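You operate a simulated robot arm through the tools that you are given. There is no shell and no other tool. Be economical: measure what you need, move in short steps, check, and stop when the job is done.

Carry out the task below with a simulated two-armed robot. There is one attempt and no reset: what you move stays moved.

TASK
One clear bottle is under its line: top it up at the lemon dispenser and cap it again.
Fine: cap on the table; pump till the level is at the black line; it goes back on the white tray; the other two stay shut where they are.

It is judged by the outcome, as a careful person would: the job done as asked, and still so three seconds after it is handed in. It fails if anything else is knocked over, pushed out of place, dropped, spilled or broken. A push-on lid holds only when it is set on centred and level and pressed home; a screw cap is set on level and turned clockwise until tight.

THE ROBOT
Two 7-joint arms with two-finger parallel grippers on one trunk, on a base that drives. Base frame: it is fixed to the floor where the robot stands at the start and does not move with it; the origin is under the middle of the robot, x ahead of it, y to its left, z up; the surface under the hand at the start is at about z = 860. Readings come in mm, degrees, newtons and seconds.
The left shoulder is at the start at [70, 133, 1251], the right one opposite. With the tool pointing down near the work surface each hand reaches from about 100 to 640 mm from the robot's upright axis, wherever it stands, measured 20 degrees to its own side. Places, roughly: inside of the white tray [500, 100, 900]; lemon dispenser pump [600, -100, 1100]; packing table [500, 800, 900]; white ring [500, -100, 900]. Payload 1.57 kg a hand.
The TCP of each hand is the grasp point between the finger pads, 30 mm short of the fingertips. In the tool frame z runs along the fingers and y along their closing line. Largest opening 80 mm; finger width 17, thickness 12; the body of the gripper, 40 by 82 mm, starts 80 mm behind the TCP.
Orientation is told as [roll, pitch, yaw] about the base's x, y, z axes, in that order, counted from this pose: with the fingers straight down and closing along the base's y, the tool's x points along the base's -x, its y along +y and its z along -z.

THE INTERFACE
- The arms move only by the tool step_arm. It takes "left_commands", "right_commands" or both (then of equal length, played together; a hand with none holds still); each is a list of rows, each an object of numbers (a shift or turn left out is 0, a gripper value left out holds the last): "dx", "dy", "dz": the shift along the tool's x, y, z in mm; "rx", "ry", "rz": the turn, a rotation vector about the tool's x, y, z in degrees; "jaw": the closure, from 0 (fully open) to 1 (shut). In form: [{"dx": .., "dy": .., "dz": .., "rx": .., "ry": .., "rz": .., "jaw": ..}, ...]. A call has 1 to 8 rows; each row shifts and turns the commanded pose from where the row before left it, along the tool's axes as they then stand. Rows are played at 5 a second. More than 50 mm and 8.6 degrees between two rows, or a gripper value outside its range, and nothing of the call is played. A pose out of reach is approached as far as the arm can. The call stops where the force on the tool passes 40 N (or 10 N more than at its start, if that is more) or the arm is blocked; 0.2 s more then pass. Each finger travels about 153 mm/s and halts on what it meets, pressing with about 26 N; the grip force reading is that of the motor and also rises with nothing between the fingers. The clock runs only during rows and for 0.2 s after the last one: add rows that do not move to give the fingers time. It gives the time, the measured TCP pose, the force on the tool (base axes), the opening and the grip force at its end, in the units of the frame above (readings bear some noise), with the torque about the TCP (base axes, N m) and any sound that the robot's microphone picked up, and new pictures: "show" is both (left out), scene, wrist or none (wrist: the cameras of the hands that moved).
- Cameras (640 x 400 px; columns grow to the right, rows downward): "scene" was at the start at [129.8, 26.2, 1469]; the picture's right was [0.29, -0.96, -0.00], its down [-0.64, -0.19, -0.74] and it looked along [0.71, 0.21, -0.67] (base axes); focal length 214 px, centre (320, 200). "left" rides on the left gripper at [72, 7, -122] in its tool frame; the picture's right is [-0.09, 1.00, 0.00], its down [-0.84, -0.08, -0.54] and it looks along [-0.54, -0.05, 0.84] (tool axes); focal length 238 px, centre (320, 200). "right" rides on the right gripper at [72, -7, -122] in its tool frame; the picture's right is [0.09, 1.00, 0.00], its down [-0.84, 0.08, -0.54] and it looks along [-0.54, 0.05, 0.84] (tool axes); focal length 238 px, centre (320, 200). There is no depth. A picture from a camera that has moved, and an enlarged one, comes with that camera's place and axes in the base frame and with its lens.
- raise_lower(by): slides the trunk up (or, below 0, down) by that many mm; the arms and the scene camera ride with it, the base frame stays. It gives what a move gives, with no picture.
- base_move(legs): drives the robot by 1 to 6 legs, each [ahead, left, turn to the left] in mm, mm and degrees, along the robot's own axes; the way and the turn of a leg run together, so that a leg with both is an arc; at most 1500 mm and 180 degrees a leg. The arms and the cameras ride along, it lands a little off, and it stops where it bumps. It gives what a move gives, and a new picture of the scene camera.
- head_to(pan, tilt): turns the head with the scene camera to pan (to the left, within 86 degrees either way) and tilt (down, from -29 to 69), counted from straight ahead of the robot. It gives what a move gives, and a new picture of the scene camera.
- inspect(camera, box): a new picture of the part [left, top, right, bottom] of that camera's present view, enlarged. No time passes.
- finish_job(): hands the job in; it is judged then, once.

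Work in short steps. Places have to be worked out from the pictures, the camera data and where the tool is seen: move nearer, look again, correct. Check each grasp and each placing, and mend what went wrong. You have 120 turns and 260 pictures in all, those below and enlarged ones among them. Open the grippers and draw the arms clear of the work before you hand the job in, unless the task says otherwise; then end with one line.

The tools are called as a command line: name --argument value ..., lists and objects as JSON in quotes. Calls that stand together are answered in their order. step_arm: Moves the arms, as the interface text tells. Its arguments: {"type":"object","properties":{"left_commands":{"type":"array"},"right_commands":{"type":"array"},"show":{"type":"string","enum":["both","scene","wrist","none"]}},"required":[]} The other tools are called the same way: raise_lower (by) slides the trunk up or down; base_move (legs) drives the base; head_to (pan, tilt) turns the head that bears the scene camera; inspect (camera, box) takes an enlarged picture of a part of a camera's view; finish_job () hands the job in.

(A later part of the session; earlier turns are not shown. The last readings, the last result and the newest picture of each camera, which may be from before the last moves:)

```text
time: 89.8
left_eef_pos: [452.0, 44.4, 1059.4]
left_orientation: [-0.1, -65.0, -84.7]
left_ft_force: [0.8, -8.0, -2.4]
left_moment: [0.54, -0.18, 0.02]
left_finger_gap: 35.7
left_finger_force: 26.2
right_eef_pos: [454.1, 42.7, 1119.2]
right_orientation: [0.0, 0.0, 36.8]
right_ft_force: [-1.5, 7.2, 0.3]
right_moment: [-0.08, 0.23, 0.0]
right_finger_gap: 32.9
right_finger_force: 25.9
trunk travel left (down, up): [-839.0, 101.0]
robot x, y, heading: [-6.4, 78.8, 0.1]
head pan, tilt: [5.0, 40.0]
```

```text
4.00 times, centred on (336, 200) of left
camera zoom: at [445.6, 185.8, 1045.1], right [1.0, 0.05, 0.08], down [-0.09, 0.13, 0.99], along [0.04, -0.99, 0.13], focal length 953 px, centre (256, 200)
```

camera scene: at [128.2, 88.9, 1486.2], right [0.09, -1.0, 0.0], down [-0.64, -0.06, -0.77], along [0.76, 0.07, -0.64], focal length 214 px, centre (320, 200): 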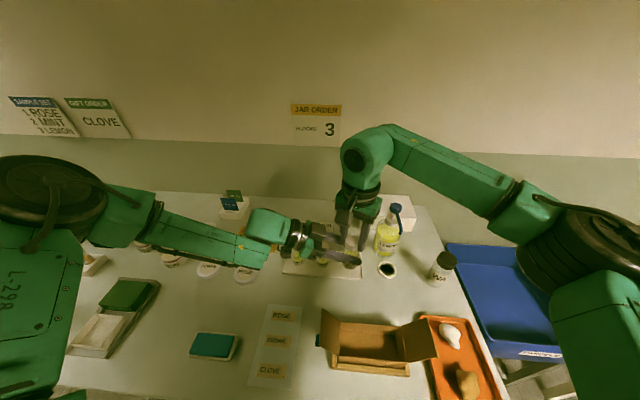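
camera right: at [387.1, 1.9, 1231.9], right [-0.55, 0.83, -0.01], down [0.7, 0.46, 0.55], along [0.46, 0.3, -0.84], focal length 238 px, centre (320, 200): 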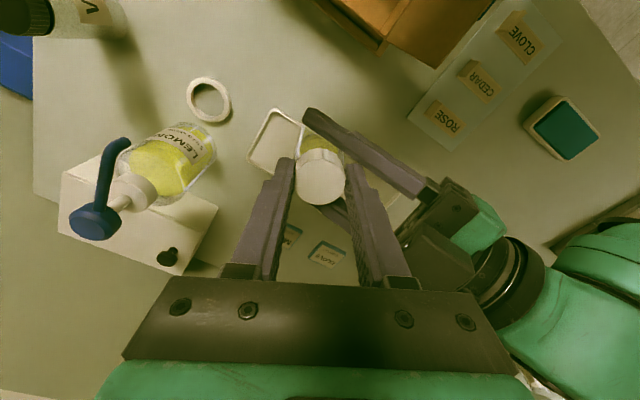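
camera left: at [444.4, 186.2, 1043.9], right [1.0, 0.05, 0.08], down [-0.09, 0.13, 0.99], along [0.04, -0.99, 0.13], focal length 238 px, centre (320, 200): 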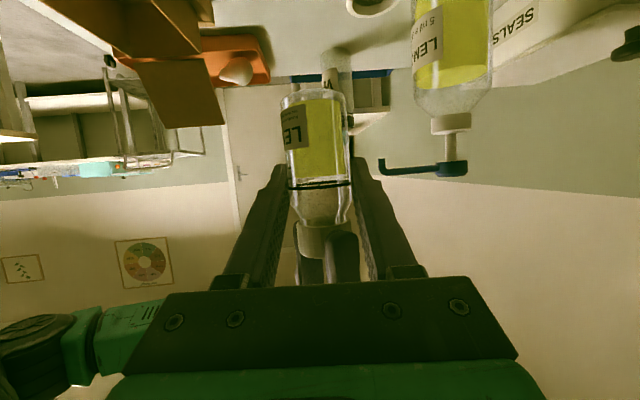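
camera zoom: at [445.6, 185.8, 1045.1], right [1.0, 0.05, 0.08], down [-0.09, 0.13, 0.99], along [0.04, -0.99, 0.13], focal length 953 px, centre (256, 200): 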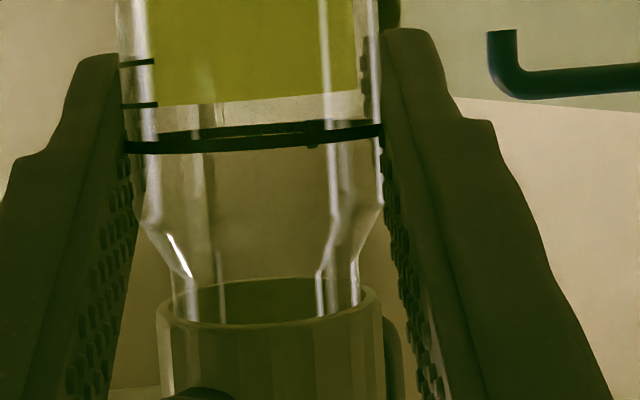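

255° turned so far. Another cycle.

step_arm --right_commands '[{"jaw": 0.38}, {"dz": -0.5}, {"rz": 8.5}, {"rz": 8.5}, {"rz": 8.5}, {"rz": 8.5}, {"rz": 8.5}, {"rz": 8.5}]' --show "none"

step_arm --right_commands '[{"rz": 8.5}, {"rz": 8.5}, {"rz": 8.5, "jaw": 0.6}, {"jaw": 1}, {}, {"rz": -8.5}, {"rz": -8.5, "dz": -0.1}, {"rz": -8.5, "dz": -0.1}]' --show "none"

step_arm --right_commands '[{"rz": -8.5, "dz": -0.1}, {"rz": -8.5, "dz": -0.1}, {"rz": -8.5, "dz": -0.1}, {"rz": -8.5, "dz": -0.1}, {"rz": -8.5, "dz": -0.1}, {"rz": -8.5, "dz": -0.1}, {}]' --show "none"

inspect --camera "left" --box '[256, 150, 416, 250]'

```text
time: 91.6
left_eef_pos: [453.2, 46.7, 1059.5]
left_orientation: [0.0, -64.9, -84.7]
left_ft_force: [-0.4, 0.7, -1.4]
left_moment: [0.0, 0.01, 0.03]
left_finger_gap: 35.5
left_finger_force: 25.8
right_eef_pos: [454.1, 42.2, 1118.9]
right_orientation: [0.1, -0.2, -14.5]
right_ft_force: [0.8, 0.2, 0.0]
right_moment: [0.01, -0.01, 0.02]
right_finger_gap: 49.4
right_finger_force: 0.0
trunk travel left (down, up): [-839.0, 101.0]
robot x, y, heading: [-6.0, 81.2, -0.4]
head pan, tilt: [5.0, 40.0]
```

```text
time: 93.4
left_eef_pos: [452.7, 45.1, 1059.0]
left_orientation: [-0.1, -65.0, -84.8]
left_ft_force: [-0.5, -0.1, -1.3]
left_moment: [-0.03, 0.01, 0.0]
left_finger_gap: 35.9
left_finger_force: 26.7
right_eef_pos: [453.6, 42.6, 1118.9]
right_orientation: [-0.1, 0.0, -14.1]
right_ft_force: [-0.8, 0.9, -0.4]
right_moment: [-0.03, 0.01, 0.05]
right_finger_gap: 34.1
right_finger_force: 25.9
trunk travel left (down, up): [-839.0, 101.0]
robot x, y, heading: [-6.5, 78.0, 0.2]
head pan, tilt: [5.0, 40.0]
```

```text
time: 95.0
left_eef_pos: [453.0, 45.2, 1059.9]
left_orientation: [-0.1, -64.7, -84.8]
left_ft_force: [0.5, 1.0, -0.5]
left_moment: [0.0, 0.01, 0.05]
left_finger_gap: 35.9
left_finger_force: 25.8
right_eef_pos: [453.3, 41.9, 1120.4]
right_orientation: [0.0, 0.0, 36.7]
right_ft_force: [-0.7, 0.7, -0.6]
right_moment: [0.0, -0.02, 0.0]
right_finger_gap: 34.0
right_finger_force: 26.1
trunk travel left (down, up): [-839.0, 101.0]
robot x, y, heading: [-4.3, 79.8, -0.0]
head pan, tilt: [5.0, 40.0]
```

```text
4.00 times, centred on (336, 200) of left
camera zoom: at [445.7, 186.1, 1045.0], right [1.0, 0.05, 0.08], down [-0.09, 0.13, 0.99], along [0.04, -0.99, 0.13], focal length 953 px, centre (256, 200)
```

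zoom: 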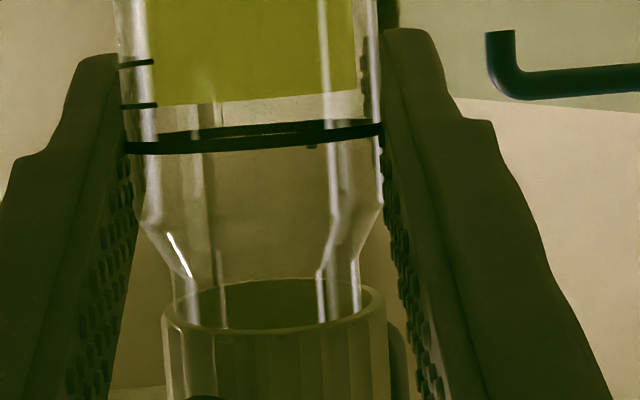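

All coupling forces vanished: the cap looks free. I lift it gently.

step_arm --right_commands '[{"dz": -3}, {"dz": -5}, {"dz": -10}, {"dz": -20}, {}]' --show "wrist"

inspect --camera "left" --box '[240, 120, 432, 240]'

```text
time: 96.2
left_eef_pos: [453.3, 45.2, 1059.7]
left_orientation: [-0.2, -64.9, -84.7]
left_ft_force: [0.4, -1.1, -0.6]
left_moment: [0.01, -0.02, 0.02]
left_finger_gap: 36.0
left_finger_force: 25.8
right_eef_pos: [455.8, 42.5, 1159.3]
right_orientation: [0.0, 0.1, 36.7]
right_ft_force: [0.6, 0.2, 0.3]
right_moment: [0.0, 0.03, 0.0]
right_finger_gap: 33.9
right_finger_force: 26.0
trunk travel left (down, up): [-839.0, 101.0]
robot x, y, heading: [-8.3, 76.6, -0.1]
head pan, tilt: [5.0, 40.0]
camera right: at [399.9, -6.2, 1281.3], right [-0.67, 0.74, 0.0], down [0.62, 0.56, 0.54], along [0.4, 0.36, -0.84], focal length 238 px, centre (320, 200)
```

right: 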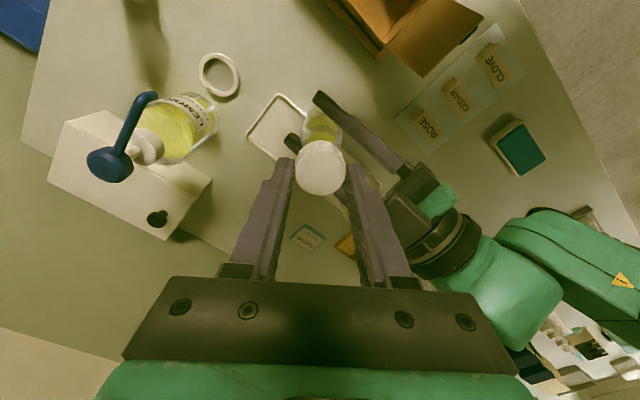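

```text
3.33 times, centred on (336, 180) of left
camera zoom: at [445.7, 186.0, 1045.0], right [1.0, 0.05, 0.08], down [-0.09, 0.13, 0.99], along [0.04, -0.99, 0.13], focal length 794 px, centre (267, 267)
```

zoom: 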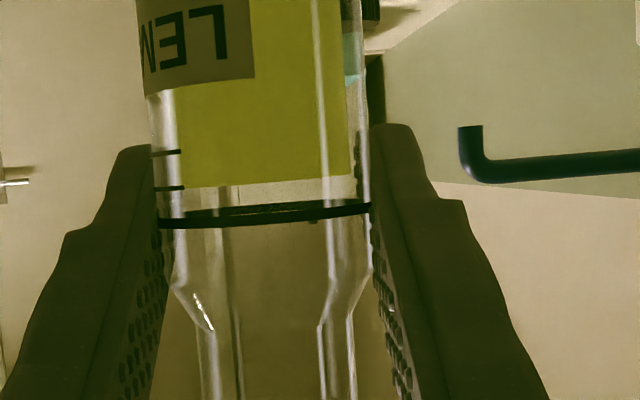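

The cap is off. Now I take it aside to a clear patch of table near (435, -45), between the carton and the tray, and lower it most of the way.

step_arm --right_commands '[{"dz": -10}, {"dx": 23, "dy": -19.2}, {"dx": 23, "dy": -19.2}, {"dx": 23, "dy": -19.2}, {"dz": 45}, {"dz": 45}, {"dz": 45}, {"dz": 45}]' --show "both"

```text
time: 98.0
left_eef_pos: [452.8, 44.5, 1059.1]
left_orientation: [-0.1, -64.9, -84.7]
left_ft_force: [-0.2, 1.0, -1.4]
left_moment: [-0.05, 0.01, 0.03]
left_finger_gap: 35.8
left_finger_force: 26.1
right_eef_pos: [433.5, -46.0, 987.8]
right_orientation: [-0.1, -0.1, 36.6]
right_ft_force: [-0.3, -0.6, -0.1]
right_moment: [0.03, -0.03, -0.01]
right_finger_gap: 33.7
right_finger_force: 25.8
trunk travel left (down, up): [-839.0, 101.0]
robot x, y, heading: [-4.2, 82.0, -0.1]
head pan, tilt: [5.0, 40.0]
camera scene: at [128.9, 88.5, 1486.2], right [0.09, -1.0, 0.0], down [-0.64, -0.06, -0.77], along [0.76, 0.07, -0.64], focal length 214 px, centre (320, 200)
camera right: at [377.2, -93.6, 1110.5], right [-0.67, 0.74, 0.0], down [0.62, 0.56, 0.54], along [0.4, 0.36, -0.84], focal length 238 px, centre (320, 200)
```

scene: 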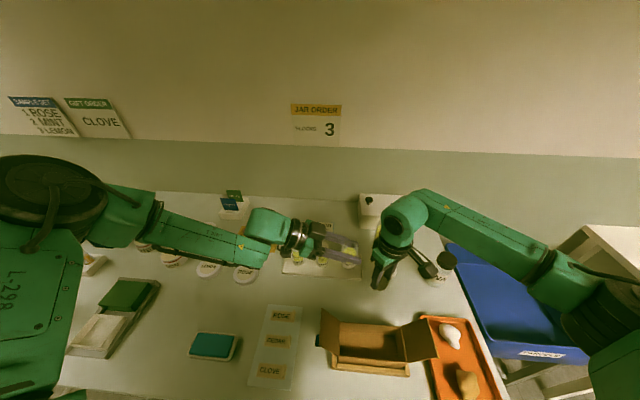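
right: 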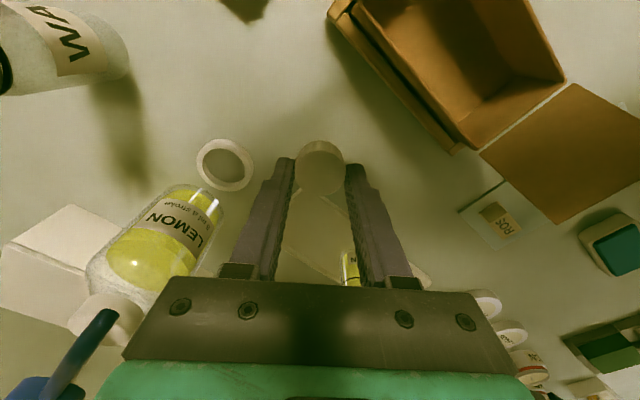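

Clear spot below. Lowering to just above the table, then creeping to contact.

step_arm --right_commands '[{"dz": 35}, {"dz": 30}, {"dz": 10}, {}]' --show "wrist"

step_arm --right_commands '[{"dz": 2}, {"dz": 2}, {"dz": 2}, {}]' --show "none"

```text
time: 99.0
left_eef_pos: [453.4, 45.0, 1060.1]
left_orientation: [0.0, -65.0, -84.7]
left_ft_force: [0.1, -0.2, -0.4]
left_moment: [0.03, 0.01, -0.01]
left_finger_gap: 35.8
left_finger_force: 25.9
right_eef_pos: [432.5, -45.0, 915.1]
right_orientation: [-0.1, 0.0, 36.5]
right_ft_force: [-0.1, -0.3, -0.1]
right_moment: [0.01, -0.02, 0.0]
right_finger_gap: 33.7
right_finger_force: 26.1
trunk travel left (down, up): [-839.0, 101.0]
robot x, y, heading: [-8.4, 78.4, 0.1]
head pan, tilt: [5.0, 40.0]
camera right: at [377.4, -92.2, 1036.9], right [-0.67, 0.74, 0.0], down [0.62, 0.56, 0.54], along [0.4, 0.36, -0.84], focal length 238 px, centre (320, 200)
```

right: 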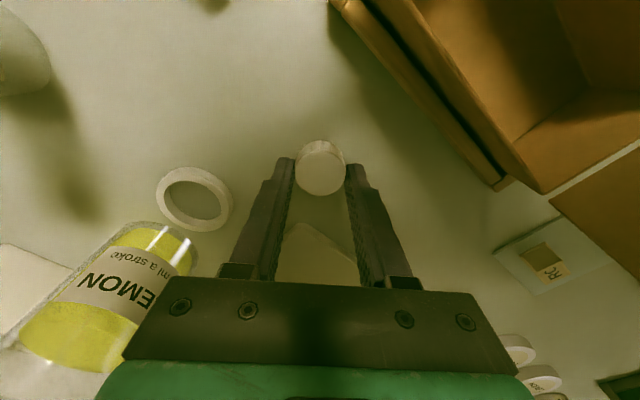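

```text
time: 100.0
left_eef_pos: [452.7, 45.1, 1059.1]
left_orientation: [-0.1, -64.9, -84.7]
left_ft_force: [0.8, -0.3, -0.9]
left_moment: [0.0, 0.02, -0.02]
left_finger_gap: 35.7
left_finger_force: 26.3
right_eef_pos: [434.5, -44.7, 907.8]
right_orientation: [-0.1, 0.0, 36.6]
right_ft_force: [-0.4, 0.4, 1.0]
right_moment: [0.0, -0.02, 0.0]
right_finger_gap: 33.9
right_finger_force: 25.7
trunk travel left (down, up): [-839.0, 101.0]
robot x, y, heading: [-7.3, 78.7, 0.1]
head pan, tilt: [5.0, 40.0]
```

Small steps until I feel the table, then release.

step_arm --right_commands '[{"dz": 1.5}, {"dz": 1.5}, {}]' --show "none"

inspect --camera "right" --box '[240, 110, 400, 210]'

```text
time: 100.8
left_eef_pos: [452.7, 45.0, 1059.9]
left_orientation: [0.0, -64.9, -84.8]
left_ft_force: [0.8, 0.2, -1.2]
left_moment: [-0.02, 0.01, 0.0]
left_finger_gap: 35.6
left_finger_force: 26.0
right_eef_pos: [432.6, -44.8, 904.5]
right_orientation: [0.1, -0.1, 36.6]
right_ft_force: [0.1, 0.5, -0.2]
right_moment: [0.02, -0.03, 0.01]
right_finger_gap: 33.7
right_finger_force: 25.7
trunk travel left (down, up): [-839.0, 101.0]
robot x, y, heading: [-7.3, 81.8, -0.1]
head pan, tilt: [5.0, 40.0]
```

```text
4.00 times, centred on (320, 160) of right
camera zoom: at [377.5, -93.5, 1026.4], right [-0.67, 0.74, 0.0], down [0.62, 0.56, 0.54], along [0.4, 0.36, -0.84], focal length 953 px, centre (320, 360)
```

zoom: 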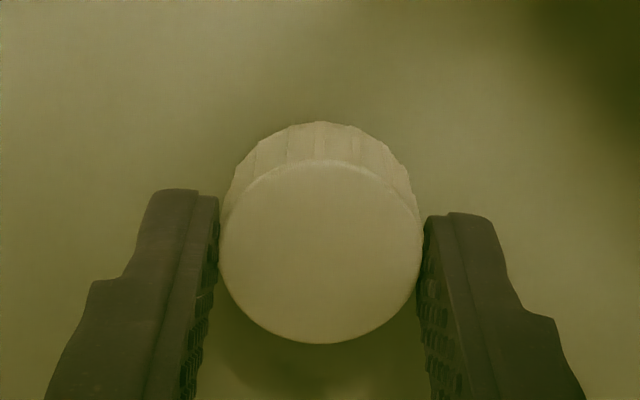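

No contact yet; continue creeping.

step_arm --right_commands '[{"dz": 1.5}, {"dz": 1.5}, {}]' --show "none"

step_arm --right_commands '[{"dz": 1.5}, {}]' --show "none"

```text
time: 101.6
left_eef_pos: [452.5, 44.7, 1060.2]
left_orientation: [-0.2, -64.9, -84.8]
left_ft_force: [0.5, 0.4, -1.2]
left_moment: [0.0, 0.0, -0.01]
left_finger_gap: 35.8
left_finger_force: 26.5
right_eef_pos: [432.7, -45.2, 900.7]
right_orientation: [-0.1, 0.0, 36.6]
right_ft_force: [-0.8, -1.1, -0.1]
right_moment: [0.03, 0.02, -0.02]
right_finger_gap: 33.5
right_finger_force: 26.0
trunk travel left (down, up): [-839.0, 101.0]
robot x, y, heading: [-6.3, 77.9, -0.1]
head pan, tilt: [5.0, 40.0]
```

```text
time: 102.2
left_eef_pos: [452.6, 44.9, 1058.5]
left_orientation: [-0.2, -64.8, -84.6]
left_ft_force: [0.5, 0.0, -1.8]
left_moment: [0.01, -0.02, 0.02]
left_finger_gap: 35.7
left_finger_force: 25.9
right_eef_pos: [433.1, -44.2, 899.8]
right_orientation: [0.0, 0.0, 36.6]
right_ft_force: [0.1, -0.2, 0.8]
right_moment: [0.0, -0.04, -0.01]
right_finger_gap: 33.6
right_finger_force: 25.9
trunk travel left (down, up): [-839.0, 101.0]
robot x, y, heading: [-6.1, 79.9, -0.2]
head pan, tilt: [5.0, 40.0]
```

Still no force; a few more millimetres (fingertips remain ≥3 mm above the table).

step_arm --right_commands '[{"dz": 1.5}, {"dz": 1}, {}]' --show "none"

step_arm --right_commands '[{"dz": 1}, {"dz": 1}, {}]' --show "none"

inspect --camera "scene" --box '[320, 220, 448, 300]'

```text
time: 103.0
left_eef_pos: [450.7, 45.0, 1060.2]
left_orientation: [0.1, -65.0, -84.9]
left_ft_force: [0.8, 0.1, -1.1]
left_moment: [-0.02, -0.01, 0.04]
left_finger_gap: 36.0
left_finger_force: 25.9
right_eef_pos: [431.5, -44.6, 898.5]
right_orientation: [-0.1, -0.2, 36.6]
right_ft_force: [1.7, -1.5, 13.7]
right_moment: [-0.19, 0.11, -0.01]
right_finger_gap: 33.7
right_finger_force: 26.2
trunk travel left (down, up): [-839.0, 101.0]
robot x, y, heading: [-8.4, 80.9, -0.1]
head pan, tilt: [5.0, 40.0]
```

```text
time: 103.8
left_eef_pos: [449.8, 45.4, 1059.6]
left_orientation: [0.3, -64.9, -85.0]
left_ft_force: [0.2, -0.6, -1.1]
left_moment: [0.0, -0.01, 0.02]
left_finger_gap: 36.0
left_finger_force: 25.7
right_eef_pos: [432.0, -46.0, 898.5]
right_orientation: [-0.2, -0.3, 36.6]
right_ft_force: [7.0, -3.5, 27.0]
right_moment: [-0.24, -0.06, -0.09]
right_finger_gap: 33.8
right_finger_force: 26.2
trunk travel left (down, up): [-839.0, 101.0]
robot x, y, heading: [-4.7, 80.7, -0.2]
head pan, tilt: [5.0, 40.0]
```

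```text
5.00 times, centred on (384, 260) of scene
camera zoom: at [125.3, 88.7, 1486.6], right [0.09, -1.0, 0.0], down [-0.64, -0.06, -0.77], along [0.76, 0.07, -0.64], focal length 1072 px, centre (0, -100)
```

zoom: 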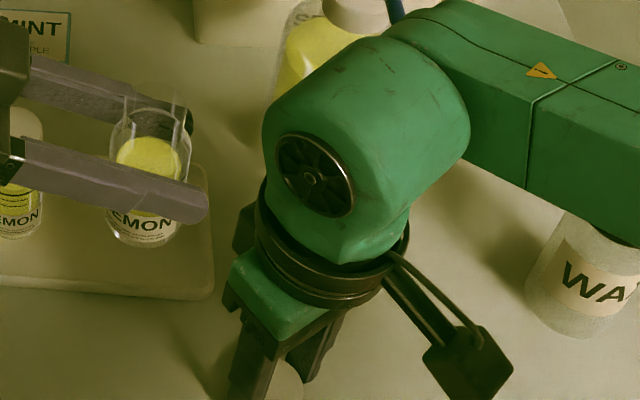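

Contact with the table at RTCP z≈898.5. Ease the pressure, open, and lift away.

step_arm --right_commands '[{"dz": -2.5}, {"jaw": 0.5}, {"jaw": 0.35}, {}, {"dz": -20}, {"dz": -40}, {"dz": -45}]' --show "wrist"

```text
time: 105.4
left_eef_pos: [452.5, 45.9, 1059.2]
left_orientation: [0.0, -64.8, -84.7]
left_ft_force: [-0.4, -0.8, -0.5]
left_moment: [-0.01, -0.01, -0.04]
left_finger_gap: 36.0
left_finger_force: 26.2
right_eef_pos: [431.3, -43.5, 1003.8]
right_orientation: [-0.1, 0.0, 36.7]
right_ft_force: [0.4, -0.4, -0.4]
right_moment: [-0.02, -0.03, -0.01]
right_finger_gap: 52.2
right_finger_force: 0.0
trunk travel left (down, up): [-839.0, 101.0]
robot x, y, heading: [-4.1, 78.6, -0.1]
head pan, tilt: [5.0, 40.0]
camera right: at [376.9, -92.0, 1125.4], right [-0.67, 0.74, 0.0], down [0.62, 0.56, 0.54], along [0.4, 0.36, -0.84], focal length 238 px, centre (320, 200)
```

right: 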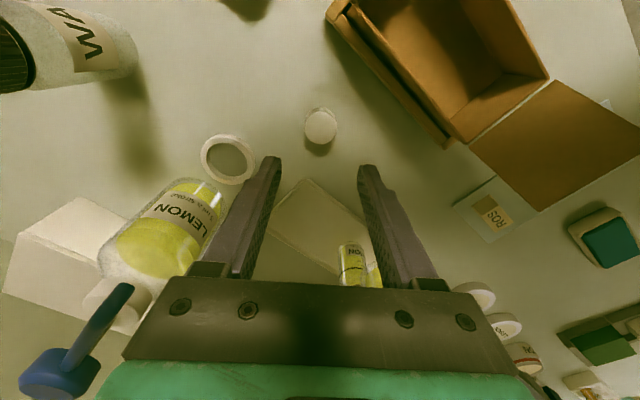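

Cap is standing on the table at about (432, -45). Now the right hand goes up and back out of the way, and the left hand yaws to -55° and shifts to a comfortable spot.

step_arm --right_commands '[{"dz": -45}, {"dz": -45}, {"dx": 20, "dz": -40}, {"dx": 40, "dz": -20}, {"dx": 40, "dz": -20}]' --show "none"

step_arm --left_commands '[{"dy": 8, "dx": 7, "dz": -15}, {"rx": -6.8, "rz": -3.2}, {"rx": -6.8, "rz": -3.2}, {"rx": -6.8, "rz": -3.2}, {"rx": -6.8, "rz": -3.2}]' --show "none"

step_arm --left_commands '[{"dy": 40}, {"dy": 40}, {"dy": 40}, {}]' --show "both"

```text
time: 106.6
left_eef_pos: [450.6, 44.4, 1060.6]
left_orientation: [0.2, -64.9, -85.0]
left_ft_force: [0.2, 0.1, 0.2]
left_moment: [0.0, 0.02, 0.01]
left_finger_gap: 35.5
left_finger_force: 25.9
right_eef_pos: [349.2, -106.5, 1175.5]
right_orientation: [-0.2, -0.1, 36.8]
right_ft_force: [-0.4, 0.1, 0.2]
right_moment: [0.0, -0.02, 0.01]
right_finger_gap: 52.3
right_finger_force: 0.0
trunk travel left (down, up): [-839.0, 101.0]
robot x, y, heading: [-4.5, 81.5, -0.2]
head pan, tilt: [5.0, 40.0]
```

```text
time: 107.8
left_eef_pos: [463.9, 60.3, 1060.9]
left_orientation: [0.0, -65.8, -58.8]
left_ft_force: [-0.3, -0.6, -1.2]
left_moment: [0.02, 0.0, 0.01]
left_finger_gap: 35.8
left_finger_force: 26.1
left hand out of reach, approached as far as the arm can: row 4
right_eef_pos: [351.9, -108.6, 1175.2]
right_orientation: [-0.1, -0.1, 36.6]
right_ft_force: [0.2, 0.0, -0.2]
right_moment: [0.01, -0.01, 0.01]
right_finger_gap: 51.9
right_finger_force: 0.1
trunk travel left (down, up): [-839.0, 101.0]
robot x, y, heading: [-8.8, 81.3, 0.1]
head pan, tilt: [5.0, 40.0]
```

```text
time: 108.8
left_eef_pos: [567.4, 123.7, 1060.4]
left_orientation: [-0.4, -65.8, -58.6]
left_ft_force: [0.0, -0.2, -1.2]
left_moment: [0.03, -0.03, 0.02]
left_finger_gap: 35.8
left_finger_force: 25.7
right_eef_pos: [352.6, -107.0, 1174.4]
right_orientation: [0.0, 0.0, 36.5]
right_ft_force: [-0.3, 0.3, 0.0]
right_moment: [0.02, 0.02, 0.0]
right_finger_gap: 52.3
right_finger_force: 0.0
trunk travel left (down, up): [-839.0, 101.0]
robot x, y, heading: [-8.6, 81.8, 0.2]
head pan, tilt: [5.0, 40.0]
camera scene: at [128.1, 88.2, 1486.2], right [0.09, -1.0, 0.0], down [-0.64, -0.06, -0.77], along [0.76, 0.07, -0.64], focal length 214 px, centre (320, 200)
camera left: at [499.0, 247.0, 1043.6], right [0.87, 0.48, 0.08], down [-0.14, 0.09, 0.99], along [0.47, -0.87, 0.15], focal length 238 px, centre (320, 200)
```

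scene: 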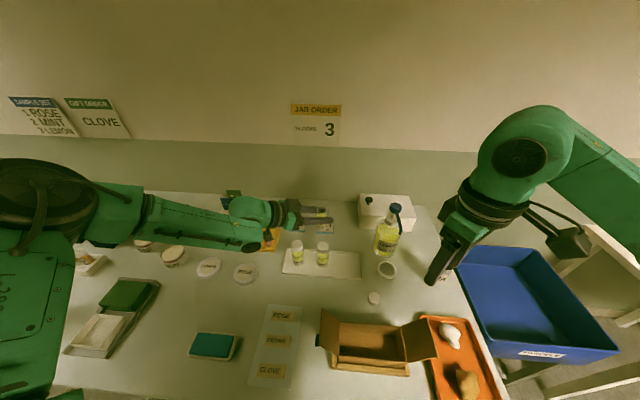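
left: 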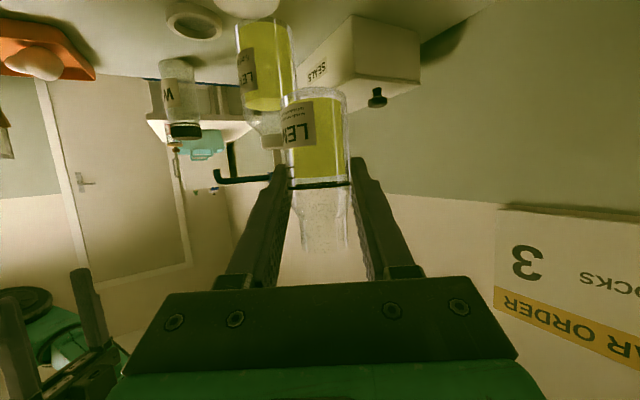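

Left hand is at (567, 124). I drive back 107 mm first, then 221 mm to the right, so the open bottle ends in front of the dispenser.

base_move --legs '[[-107, 0, 0], [0, -221, 0]]'

step_arm --left_commands '[{"ry": 0.8}, {}]' --show "wrist"

```text
time: 111.3
left_eef_pos: [461.1, -96.4, 1060.0]
left_orientation: [-0.6, -65.9, -58.0]
left_ft_force: [-0.9, 0.6, -1.2]
left_moment: [0.0, 0.0, -0.01]
left_finger_gap: 36.1
left_finger_force: 26.2
right_eef_pos: [247.3, -326.4, 1175.5]
right_orientation: [-0.1, 0.0, 37.1]
right_ft_force: [-0.4, 0.4, -0.1]
right_moment: [-0.04, 0.0, -0.02]
right_finger_gap: 51.8
right_finger_force: 0.1
trunk travel left (down, up): [-839.0, 101.0]
robot x, y, heading: [-110.6, -147.7, -0.1]
head pan, tilt: [5.0, 40.0]
camera scene: at [21.7, -131.8, 1486.2], right [0.09, -1.0, 0.0], down [-0.64, -0.06, -0.77], along [0.76, 0.07, -0.64], focal length 214 px, centre (320, 200)
```

scene: 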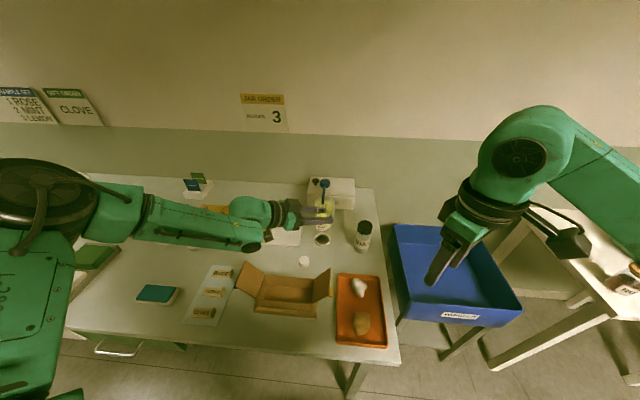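

```text
time: 111.9
left_eef_pos: [459.9, -97.0, 1059.5]
left_orientation: [-0.5, -65.0, -58.1]
left_ft_force: [-0.8, 0.2, -0.4]
left_moment: [-0.01, -0.04, -0.04]
left_finger_gap: 35.5
left_finger_force: 25.7
right_eef_pos: [247.0, -327.4, 1174.6]
right_orientation: [-0.1, 0.0, 37.0]
right_ft_force: [0.5, 0.0, -0.4]
right_moment: [-0.01, -0.01, 0.03]
right_finger_gap: 52.0
right_finger_force: 0.0
trunk travel left (down, up): [-839.0, 101.0]
robot x, y, heading: [-113.4, -146.7, 0.4]
head pan, tilt: [5.0, 40.0]
camera left: at [391.6, 26.9, 1045.3], right [0.87, 0.49, 0.08], down [-0.14, 0.08, 0.99], along [0.48, -0.87, 0.13], focal length 238 px, centre (320, 200)
```

left: 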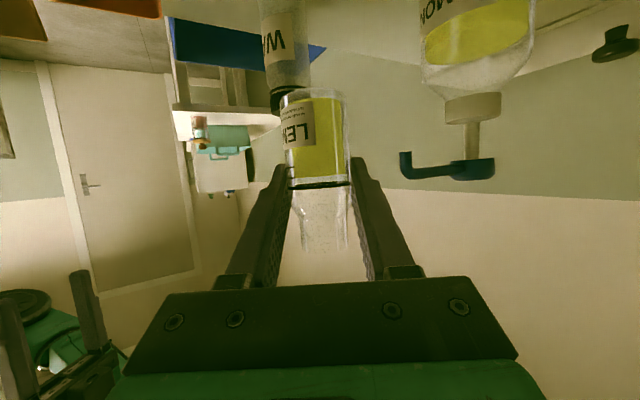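

Lower by 80 mm so the mouth is below the nozzle, and measure the ring and nozzle.

raise_lower --by -84

step_arm --left_commands '[{}]' --show "wrist"

inspect --camera "scene" --box '[260, 170, 420, 270]'

```text
time: 113.1
left_eef_pos: [460.0, -97.5, 976.2]
left_orientation: [-0.3, -65.0, -58.2]
left_ft_force: [-0.2, 0.0, -1.2]
left_moment: [0.0, 0.02, -0.04]
left_finger_gap: 35.6
left_finger_force: 26.0
right_eef_pos: [246.8, -328.3, 1090.5]
right_orientation: [0.0, 0.0, 37.0]
right_ft_force: [-0.1, -0.4, -0.4]
right_moment: [0.02, 0.0, 0.0]
right_finger_gap: 52.2
right_finger_force: 0.1
trunk travel left (down, up): [-755.0, 185.0]
robot x, y, heading: [-116.1, -150.3, 0.5]
head pan, tilt: [5.0, 40.0]
```

```text
time: 113.5
left_eef_pos: [460.1, -97.8, 975.5]
left_orientation: [-0.5, -64.9, -58.1]
left_ft_force: [0.7, 0.5, -1.3]
left_moment: [0.03, -0.01, 0.0]
left_finger_gap: 35.7
left_finger_force: 25.9
right_eef_pos: [246.8, -328.8, 1090.3]
right_orientation: [0.0, 0.0, 37.0]
right_ft_force: [0.5, 0.1, 0.2]
right_moment: [-0.02, 0.0, 0.01]
right_finger_gap: 51.9
right_finger_force: 0.1
trunk travel left (down, up): [-755.0, 185.0]
robot x, y, heading: [-114.4, -146.4, 0.1]
head pan, tilt: [5.0, 40.0]
camera left: at [391.7, 26.0, 961.4], right [0.87, 0.49, 0.08], down [-0.14, 0.08, 0.99], along [0.48, -0.87, 0.13], focal length 238 px, centre (320, 200)
```

left: 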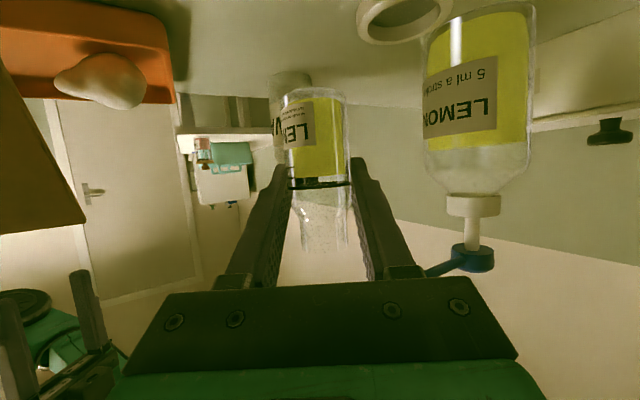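

```text
4.00 times, centred on (340, 220) of scene
camera zoom: at [22.0, -134.7, 1402.2], right [0.09, -1.0, 0.0], down [-0.64, -0.06, -0.77], along [0.76, 0.07, -0.64], focal length 858 px, centre (240, 120)
```

zoom: 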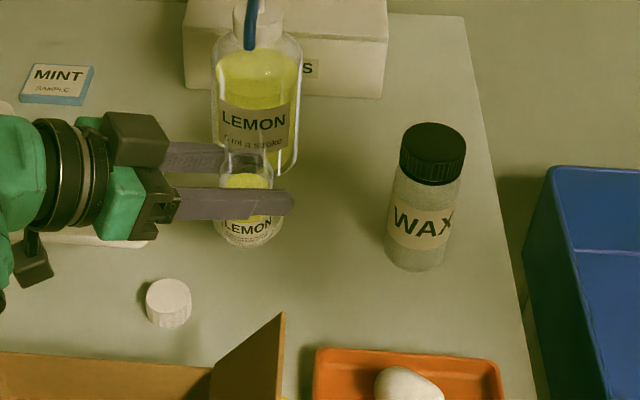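

Measurements: ring centre ≈(532.5, -93.5), nozzle tip z≈1040, and the dispenser body leaves only a few mm behind the bottle. A side-on grip would put a finger against the dispenser, so I need to regrip more from the front with the bottle near the fingertips. I'll set the open bottle down at a clear spot (492, -52) first; check the carton height too.

base_move --legs '[[30, 48, 0]]'

step_arm --left_commands '[{}, {}]' --show "wrist"

inspect --camera "scene" --box '[220, 180, 380, 280]'

```text
time: 114.5
left_eef_pos: [488.2, -53.5, 977.0]
left_orientation: [0.1, -64.9, -58.7]
left_ft_force: [0.1, -0.5, -1.1]
left_moment: [0.01, 0.03, 0.02]
left_finger_gap: 35.8
left_finger_force: 26.3
right_eef_pos: [274.3, -284.9, 1091.9]
right_orientation: [-0.1, -0.2, 36.9]
right_ft_force: [-0.1, -1.0, 0.3]
right_moment: [0.04, -0.02, 0.01]
right_finger_gap: 52.0
right_finger_force: 0.0
trunk travel left (down, up): [-755.0, 185.0]
robot x, y, heading: [-83.5, -95.8, -0.0]
head pan, tilt: [5.0, 40.0]
camera scene: at [48.5, -91.9, 1402.5], right [0.09, -1.0, 0.0], down [-0.64, -0.05, -0.77], along [0.76, 0.07, -0.64], focal length 214 px, centre (320, 200)
```

scene: 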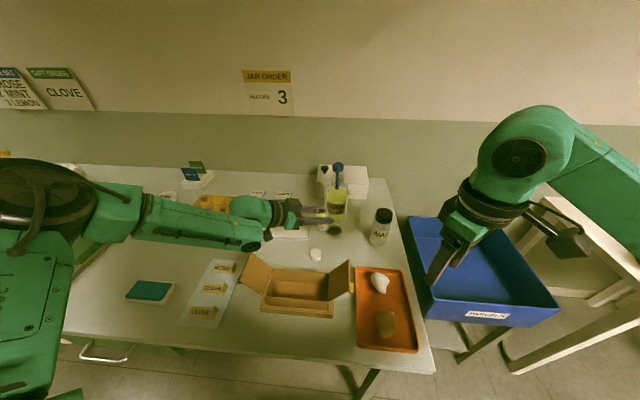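

```text
time: 115.1
left_eef_pos: [489.4, -51.9, 976.1]
left_orientation: [-0.3, -64.9, -58.3]
left_ft_force: [-0.6, 0.2, -1.5]
left_moment: [0.02, 0.02, -0.01]
left_finger_gap: 36.0
left_finger_force: 26.0
right_eef_pos: [275.9, -282.6, 1089.5]
right_orientation: [-0.1, -0.1, 36.8]
right_ft_force: [-1.0, -0.4, -0.2]
right_moment: [-0.01, -0.02, 0.04]
right_finger_gap: 51.8
right_finger_force: 0.0
trunk travel left (down, up): [-755.0, 185.0]
robot x, y, heading: [-84.9, -99.3, 0.1]
head pan, tilt: [5.0, 40.0]
camera left: at [421.0, 71.8, 961.9], right [0.87, 0.49, 0.08], down [-0.14, 0.08, 0.99], along [0.47, -0.87, 0.13], focal length 238 px, centre (320, 200)
```

left: 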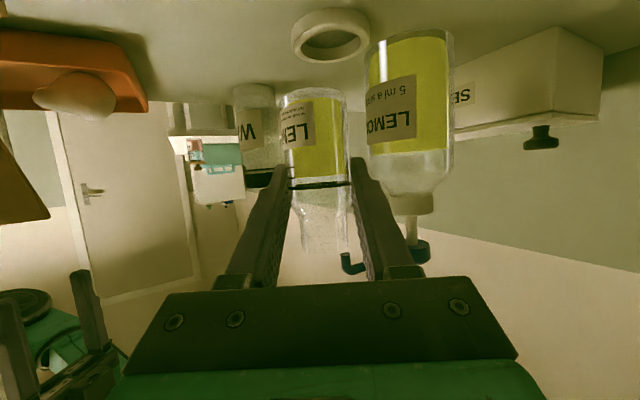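

```text
4.00 times, centred on (300, 230) of scene
camera zoom: at [50.8, -88.3, 1402.3], right [0.09, -1.0, 0.0], down [-0.64, -0.06, -0.77], along [0.76, 0.07, -0.64], focal length 858 px, centre (400, 80)
```

zoom: 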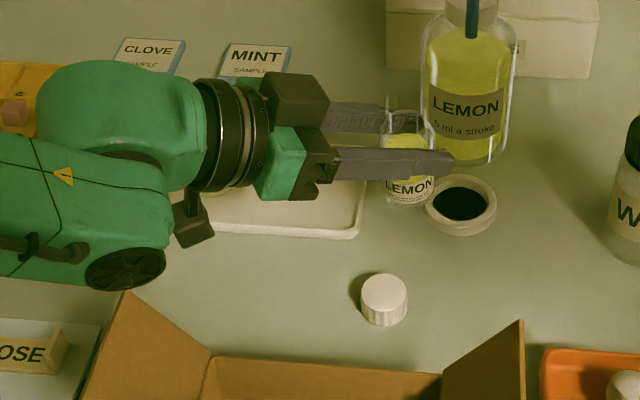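

Revised from consistent sightings: table ≈850, ring centre ≈(538.5, -95). The spot under the bottle (491, -55) is clear. Lower the trunk 57 mm and creep to contact.

raise_lower --by -57

step_arm --left_commands '[{"dx": 1.8, "dz": 0.85}, {"dx": 1.8, "dz": 0.85}, {}]' --show "wrist"

inspect --camera "left" --box '[240, 50, 432, 170]'

```text
time: 116.0
left_eef_pos: [490.0, -51.4, 919.7]
left_orientation: [-0.3, -65.0, -58.3]
left_ft_force: [0.3, -0.2, -2.3]
left_moment: [-0.02, 0.01, -0.01]
left_finger_gap: 35.7
left_finger_force: 26.3
right_eef_pos: [275.5, -282.7, 1034.0]
right_orientation: [0.0, -0.1, 36.9]
right_ft_force: [0.2, -0.5, 0.2]
right_moment: [0.01, 0.04, 0.02]
right_finger_gap: 52.0
right_finger_force: 0.1
trunk travel left (down, up): [-698.0, 242.0]
robot x, y, heading: [-83.0, -93.1, 0.1]
head pan, tilt: [5.0, 40.0]
```

```text
time: 116.8
left_eef_pos: [490.0, -51.2, 915.0]
left_orientation: [-0.4, -65.0, -58.3]
left_ft_force: [0.8, 0.2, -1.1]
left_moment: [0.01, -0.01, 0.0]
left_finger_gap: 35.8
left_finger_force: 26.0
right_eef_pos: [276.4, -281.7, 1033.5]
right_orientation: [0.0, 0.0, 36.9]
right_ft_force: [-0.5, 0.4, 0.3]
right_moment: [0.02, 0.02, 0.0]
right_finger_gap: 52.0
right_finger_force: 0.0
trunk travel left (down, up): [-698.0, 242.0]
robot x, y, heading: [-83.7, -98.0, 0.0]
head pan, tilt: [5.0, 40.0]
camera left: at [421.4, 72.7, 900.7], right [0.87, 0.49, 0.08], down [-0.14, 0.08, 0.99], along [0.47, -0.87, 0.13], focal length 238 px, centre (320, 200)
```

left: 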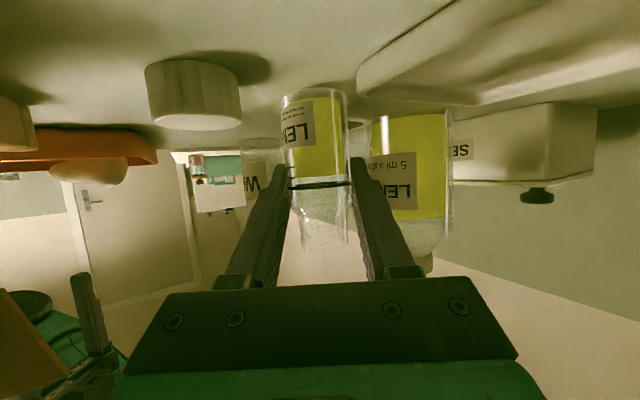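

```text
3.33 times, centred on (336, 110) of left
camera zoom: at [421.4, 72.7, 900.7], right [0.87, 0.49, 0.08], down [-0.14, 0.08, 0.99], along [0.47, -0.87, 0.13], focal length 794 px, centre (267, 500)
```

zoom: 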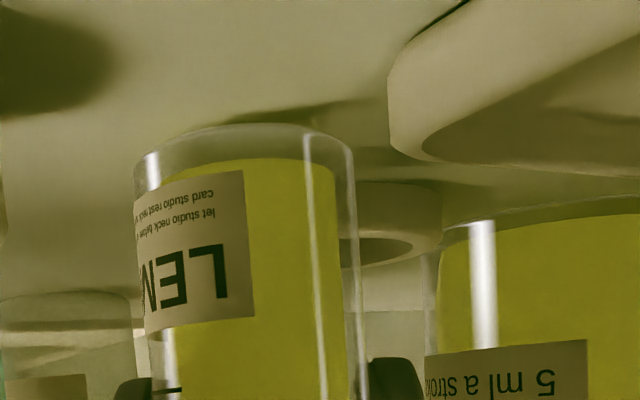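

A few millimetres left; creeping down.

step_arm --left_commands '[{"dx": 1.4, "dz": 0.65}, {"dx": 0.9, "dz": 0.4}, {}]' --show "none"

step_arm --left_commands '[{"dx": 0.9, "dz": 0.4}, {"dx": 0.9, "dz": 0.4}, {}]' --show "none"

inspect --camera "left" --box '[240, 50, 432, 170]'

```text
time: 117.7
left_eef_pos: [489.3, -50.9, 915.6]
left_orientation: [0.1, -65.4, -58.7]
left_ft_force: [2.9, 1.7, 11.5]
left_moment: [0.2, -0.13, -0.05]
left_finger_gap: 35.7
left_finger_force: 26.1
right_eef_pos: [274.4, -282.2, 1034.0]
right_orientation: [-0.1, -0.1, 36.9]
right_ft_force: [0.2, -0.2, 0.1]
right_moment: [-0.04, 0.01, -0.02]
right_finger_gap: 52.0
right_finger_force: 0.1
trunk travel left (down, up): [-698.0, 242.0]
robot x, y, heading: [-84.0, -100.0, 0.1]
head pan, tilt: [5.0, 40.0]
```

```text
time: 118.5
left_eef_pos: [490.0, -51.3, 911.4]
left_orientation: [0.0, -65.2, -58.5]
left_ft_force: [6.8, 0.9, 16.3]
left_moment: [0.13, -0.16, -0.06]
left_finger_gap: 35.4
left_finger_force: 25.6
right_eef_pos: [275.1, -281.0, 1034.3]
right_orientation: [0.0, -0.1, 36.8]
right_ft_force: [0.7, -0.2, 0.0]
right_moment: [0.01, -0.01, 0.01]
right_finger_gap: 52.1
right_finger_force: 0.1
trunk travel left (down, up): [-698.0, 242.0]
robot x, y, heading: [-83.3, -99.1, -0.2]
head pan, tilt: [5.0, 40.0]
```

```text
3.33 times, centred on (336, 110) of left
camera zoom: at [420.2, 72.3, 896.9], right [0.87, 0.49, 0.08], down [-0.14, 0.08, 0.99], along [0.47, -0.87, 0.14], focal length 794 px, centre (267, 500)
```

zoom: 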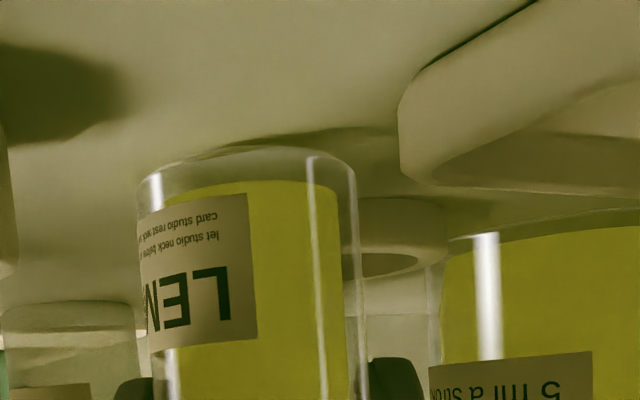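

Contact with the table felt. I'd rather regrip a little further from the carton, so I shift the bottle by (+14, +7) mm, set it down, and release.

step_arm --left_commands '[{"dx": -6.5, "dz": -3}, {"dy": 8}, {"dy": 7.6}, {"dx": 3.6, "dz": 1.7}, {"dx": 1, "dz": 0.5}, {}]' --show "none"

step_arm --left_commands '[{"dx": 0.8, "dz": 0.4}, {}]' --show "wrist"

```text
time: 119.8
left_eef_pos: [500.1, -41.4, 914.9]
left_orientation: [-0.4, -65.0, -58.2]
left_ft_force: [-0.4, 0.0, -1.4]
left_moment: [0.0, 0.02, 0.05]
left_finger_gap: 35.9
left_finger_force: 26.1
left hand out of reach, approached as far as the arm can: row 4
right_eef_pos: [276.1, -282.1, 1032.8]
right_orientation: [-0.1, -0.1, 36.9]
right_ft_force: [0.4, -0.1, -0.6]
right_moment: [0.0, 0.01, -0.02]
right_finger_gap: 52.0
right_finger_force: 0.1
trunk travel left (down, up): [-698.0, 242.0]
robot x, y, heading: [-83.7, -97.9, 0.4]
head pan, tilt: [5.0, 40.0]
```

```text
time: 120.5
left_eef_pos: [499.3, -41.7, 913.6]
left_orientation: [-0.3, -65.0, -58.3]
left_ft_force: [0.2, 0.1, -1.9]
left_moment: [-0.03, -0.01, 0.0]
left_finger_gap: 35.9
left_finger_force: 26.6
right_eef_pos: [275.6, -281.3, 1033.3]
right_orientation: [0.0, -0.1, 36.9]
right_ft_force: [-0.5, 0.1, 0.9]
right_moment: [-0.01, 0.01, 0.02]
right_finger_gap: 51.7
right_finger_force: 0.1
trunk travel left (down, up): [-698.0, 242.0]
robot x, y, heading: [-82.2, -98.6, 0.1]
head pan, tilt: [5.0, 40.0]
camera left: at [431.1, 82.4, 899.5], right [0.87, 0.49, 0.08], down [-0.14, 0.08, 0.99], along [0.47, -0.87, 0.13], focal length 238 px, centre (320, 200)
```

left: 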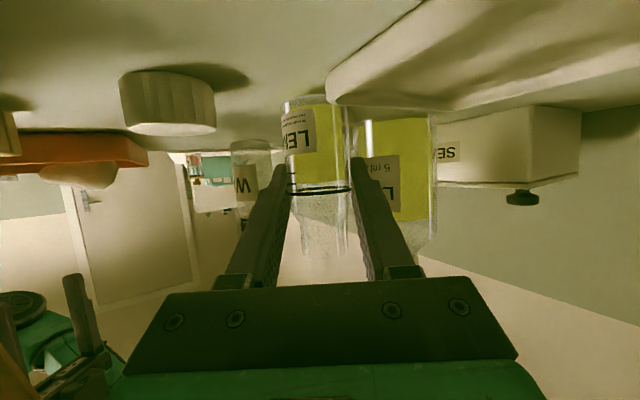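

Bottle is ~1 mm above the table at (501, -44). A 1.5 mm trunk drop, then release and rise straight up.

raise_lower --by -1.5

step_arm --left_commands '[{"jaw": 0.48}, {"jaw": 0.38}, {}, {}]' --show "wrist"

raise_lower --by 120

base_move --legs '[[-40, -95, 0]]'

```text
time: 121.0
left_eef_pos: [501.2, -41.5, 913.0]
left_orientation: [-0.3, -64.9, -58.3]
left_ft_force: [0.3, -0.6, -1.8]
left_moment: [0.0, -0.01, 0.02]
left_finger_gap: 35.7
left_finger_force: 25.4
right_eef_pos: [275.9, -281.1, 1031.5]
right_orientation: [0.1, 0.1, 36.9]
right_ft_force: [0.1, 0.0, -0.6]
right_moment: [0.0, 0.03, -0.02]
right_finger_gap: 51.9
right_finger_force: 0.0
trunk travel left (down, up): [-696.0, 243.0]
robot x, y, heading: [-82.4, -98.1, 0.3]
head pan, tilt: [5.0, 40.0]
```

```text
time: 122.0
left_eef_pos: [499.5, -41.7, 913.3]
left_orientation: [-0.3, -65.0, -58.3]
left_ft_force: [0.2, 0.0, -0.4]
left_moment: [-0.05, 0.01, 0.0]
left_finger_gap: 49.7
left_finger_force: 0.0
right_eef_pos: [276.0, -281.8, 1031.7]
right_orientation: [0.0, 0.0, 36.8]
right_ft_force: [0.7, -0.8, 0.0]
right_moment: [0.0, -0.04, -0.01]
right_finger_gap: 51.9
right_finger_force: 0.2
trunk travel left (down, up): [-696.0, 243.0]
robot x, y, heading: [-79.7, -98.4, -0.1]
head pan, tilt: [5.0, 40.0]
camera left: at [431.0, 82.3, 898.1], right [0.87, 0.49, 0.08], down [-0.14, 0.08, 0.99], along [0.47, -0.87, 0.13], focal length 238 px, centre (320, 200)
```

left: 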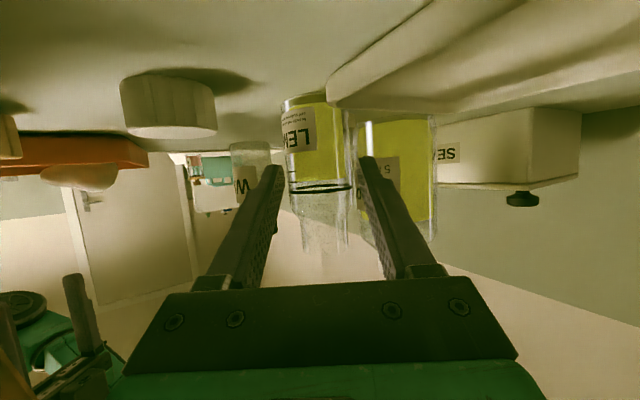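

```text
time: 123.5
left_eef_pos: [499.8, -41.2, 1032.1]
left_orientation: [-0.3, -65.1, -58.3]
left_ft_force: [-0.2, -1.0, -0.6]
left_moment: [-0.04, -0.01, 0.02]
left_finger_gap: 49.6
left_finger_force: 0.0
right_eef_pos: [276.6, -281.8, 1151.9]
right_orientation: [0.0, 0.0, 36.9]
right_ft_force: [-0.5, -0.2, 0.6]
right_moment: [-0.01, 0.0, -0.01]
right_finger_gap: 52.1
right_finger_force: 0.0
trunk travel left (down, up): [-816.0, 123.0]
robot x, y, heading: [-85.5, -91.1, 0.3]
head pan, tilt: [5.0, 40.0]
```

```text
time: 124.6
left_eef_pos: [460.8, -130.4, 1032.7]
left_orientation: [-0.6, -65.1, -57.9]
left_ft_force: [-0.1, 0.4, -0.1]
left_moment: [-0.02, 0.0, 0.0]
left_finger_gap: 49.7
left_finger_force: 0.0
right_eef_pos: [236.6, -371.3, 1151.5]
right_orientation: [-0.1, 0.1, 37.0]
right_ft_force: [0.6, -1.1, 0.5]
right_moment: [-0.02, 0.05, 0.01]
right_finger_gap: 52.0
right_finger_force: 0.0
trunk travel left (down, up): [-816.0, 123.0]
robot x, y, heading: [-127.7, -192.7, 0.3]
head pan, tilt: [5.0, 40.0]
camera scene: at [12.4, -177.2, 1463.6], right [0.09, -1.0, 0.0], down [-0.64, -0.06, -0.77], along [0.76, 0.07, -0.64], focal length 214 px, centre (320, 200)
```

scene: 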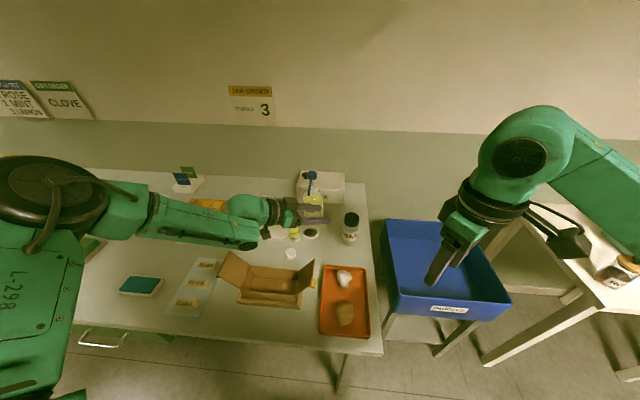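

The bottle stands free at (501, -44). Now reorient the left hand to yaw ≈-18°, pitch ≈-48° in the air.

step_arm --left_commands '[{"dy": 40}, {"rx": -7.25, "rz": -3.38}, {"rx": -7.25, "rz": -3.38}, {"rx": -7.25, "rz": -3.38}, {"rx": -7.25, "rz": -3.38}, {"rx": -7.25, "rz": -3.38}, {"ry": 8.5}, {"ry": 8.5}]' --show "scene"

```text
time: 126.4
left_eef_pos: [464.4, 42.3, 999.3]
left_orientation: [-1.9, -49.4, -21.5]
left_ft_force: [0.4, -0.1, 0.2]
left_moment: [-0.03, -0.01, -0.05]
left_finger_gap: 49.6
left_finger_force: 0.1
left hand out of reach, approached as far as the arm can: row 1, 3, 4, 5, 6, 7, 8
right_eef_pos: [236.7, -372.9, 1151.7]
right_orientation: [-0.1, -0.1, 37.0]
right_ft_force: [0.9, -0.2, -0.6]
right_moment: [0.01, 0.02, -0.01]
right_finger_gap: 52.1
right_finger_force: 0.0
trunk travel left (down, up): [-816.0, 123.0]
robot x, y, heading: [-124.8, -188.8, 0.4]
head pan, tilt: [5.0, 40.0]
camera scene: at [10.6, -179.3, 1463.7], right [0.09, -1.0, 0.0], down [-0.64, -0.06, -0.77], along [0.76, 0.07, -0.64], focal length 214 px, centre (320, 200)
```

scene: 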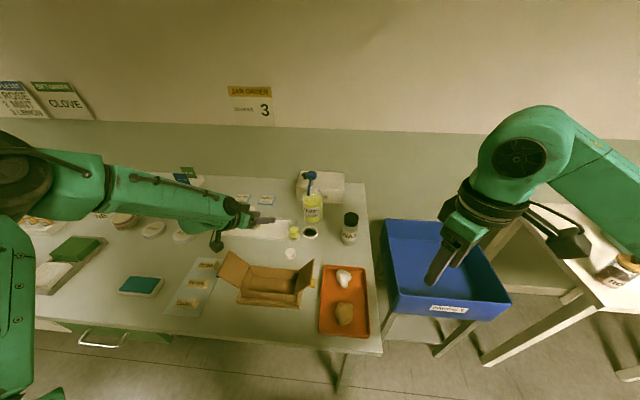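

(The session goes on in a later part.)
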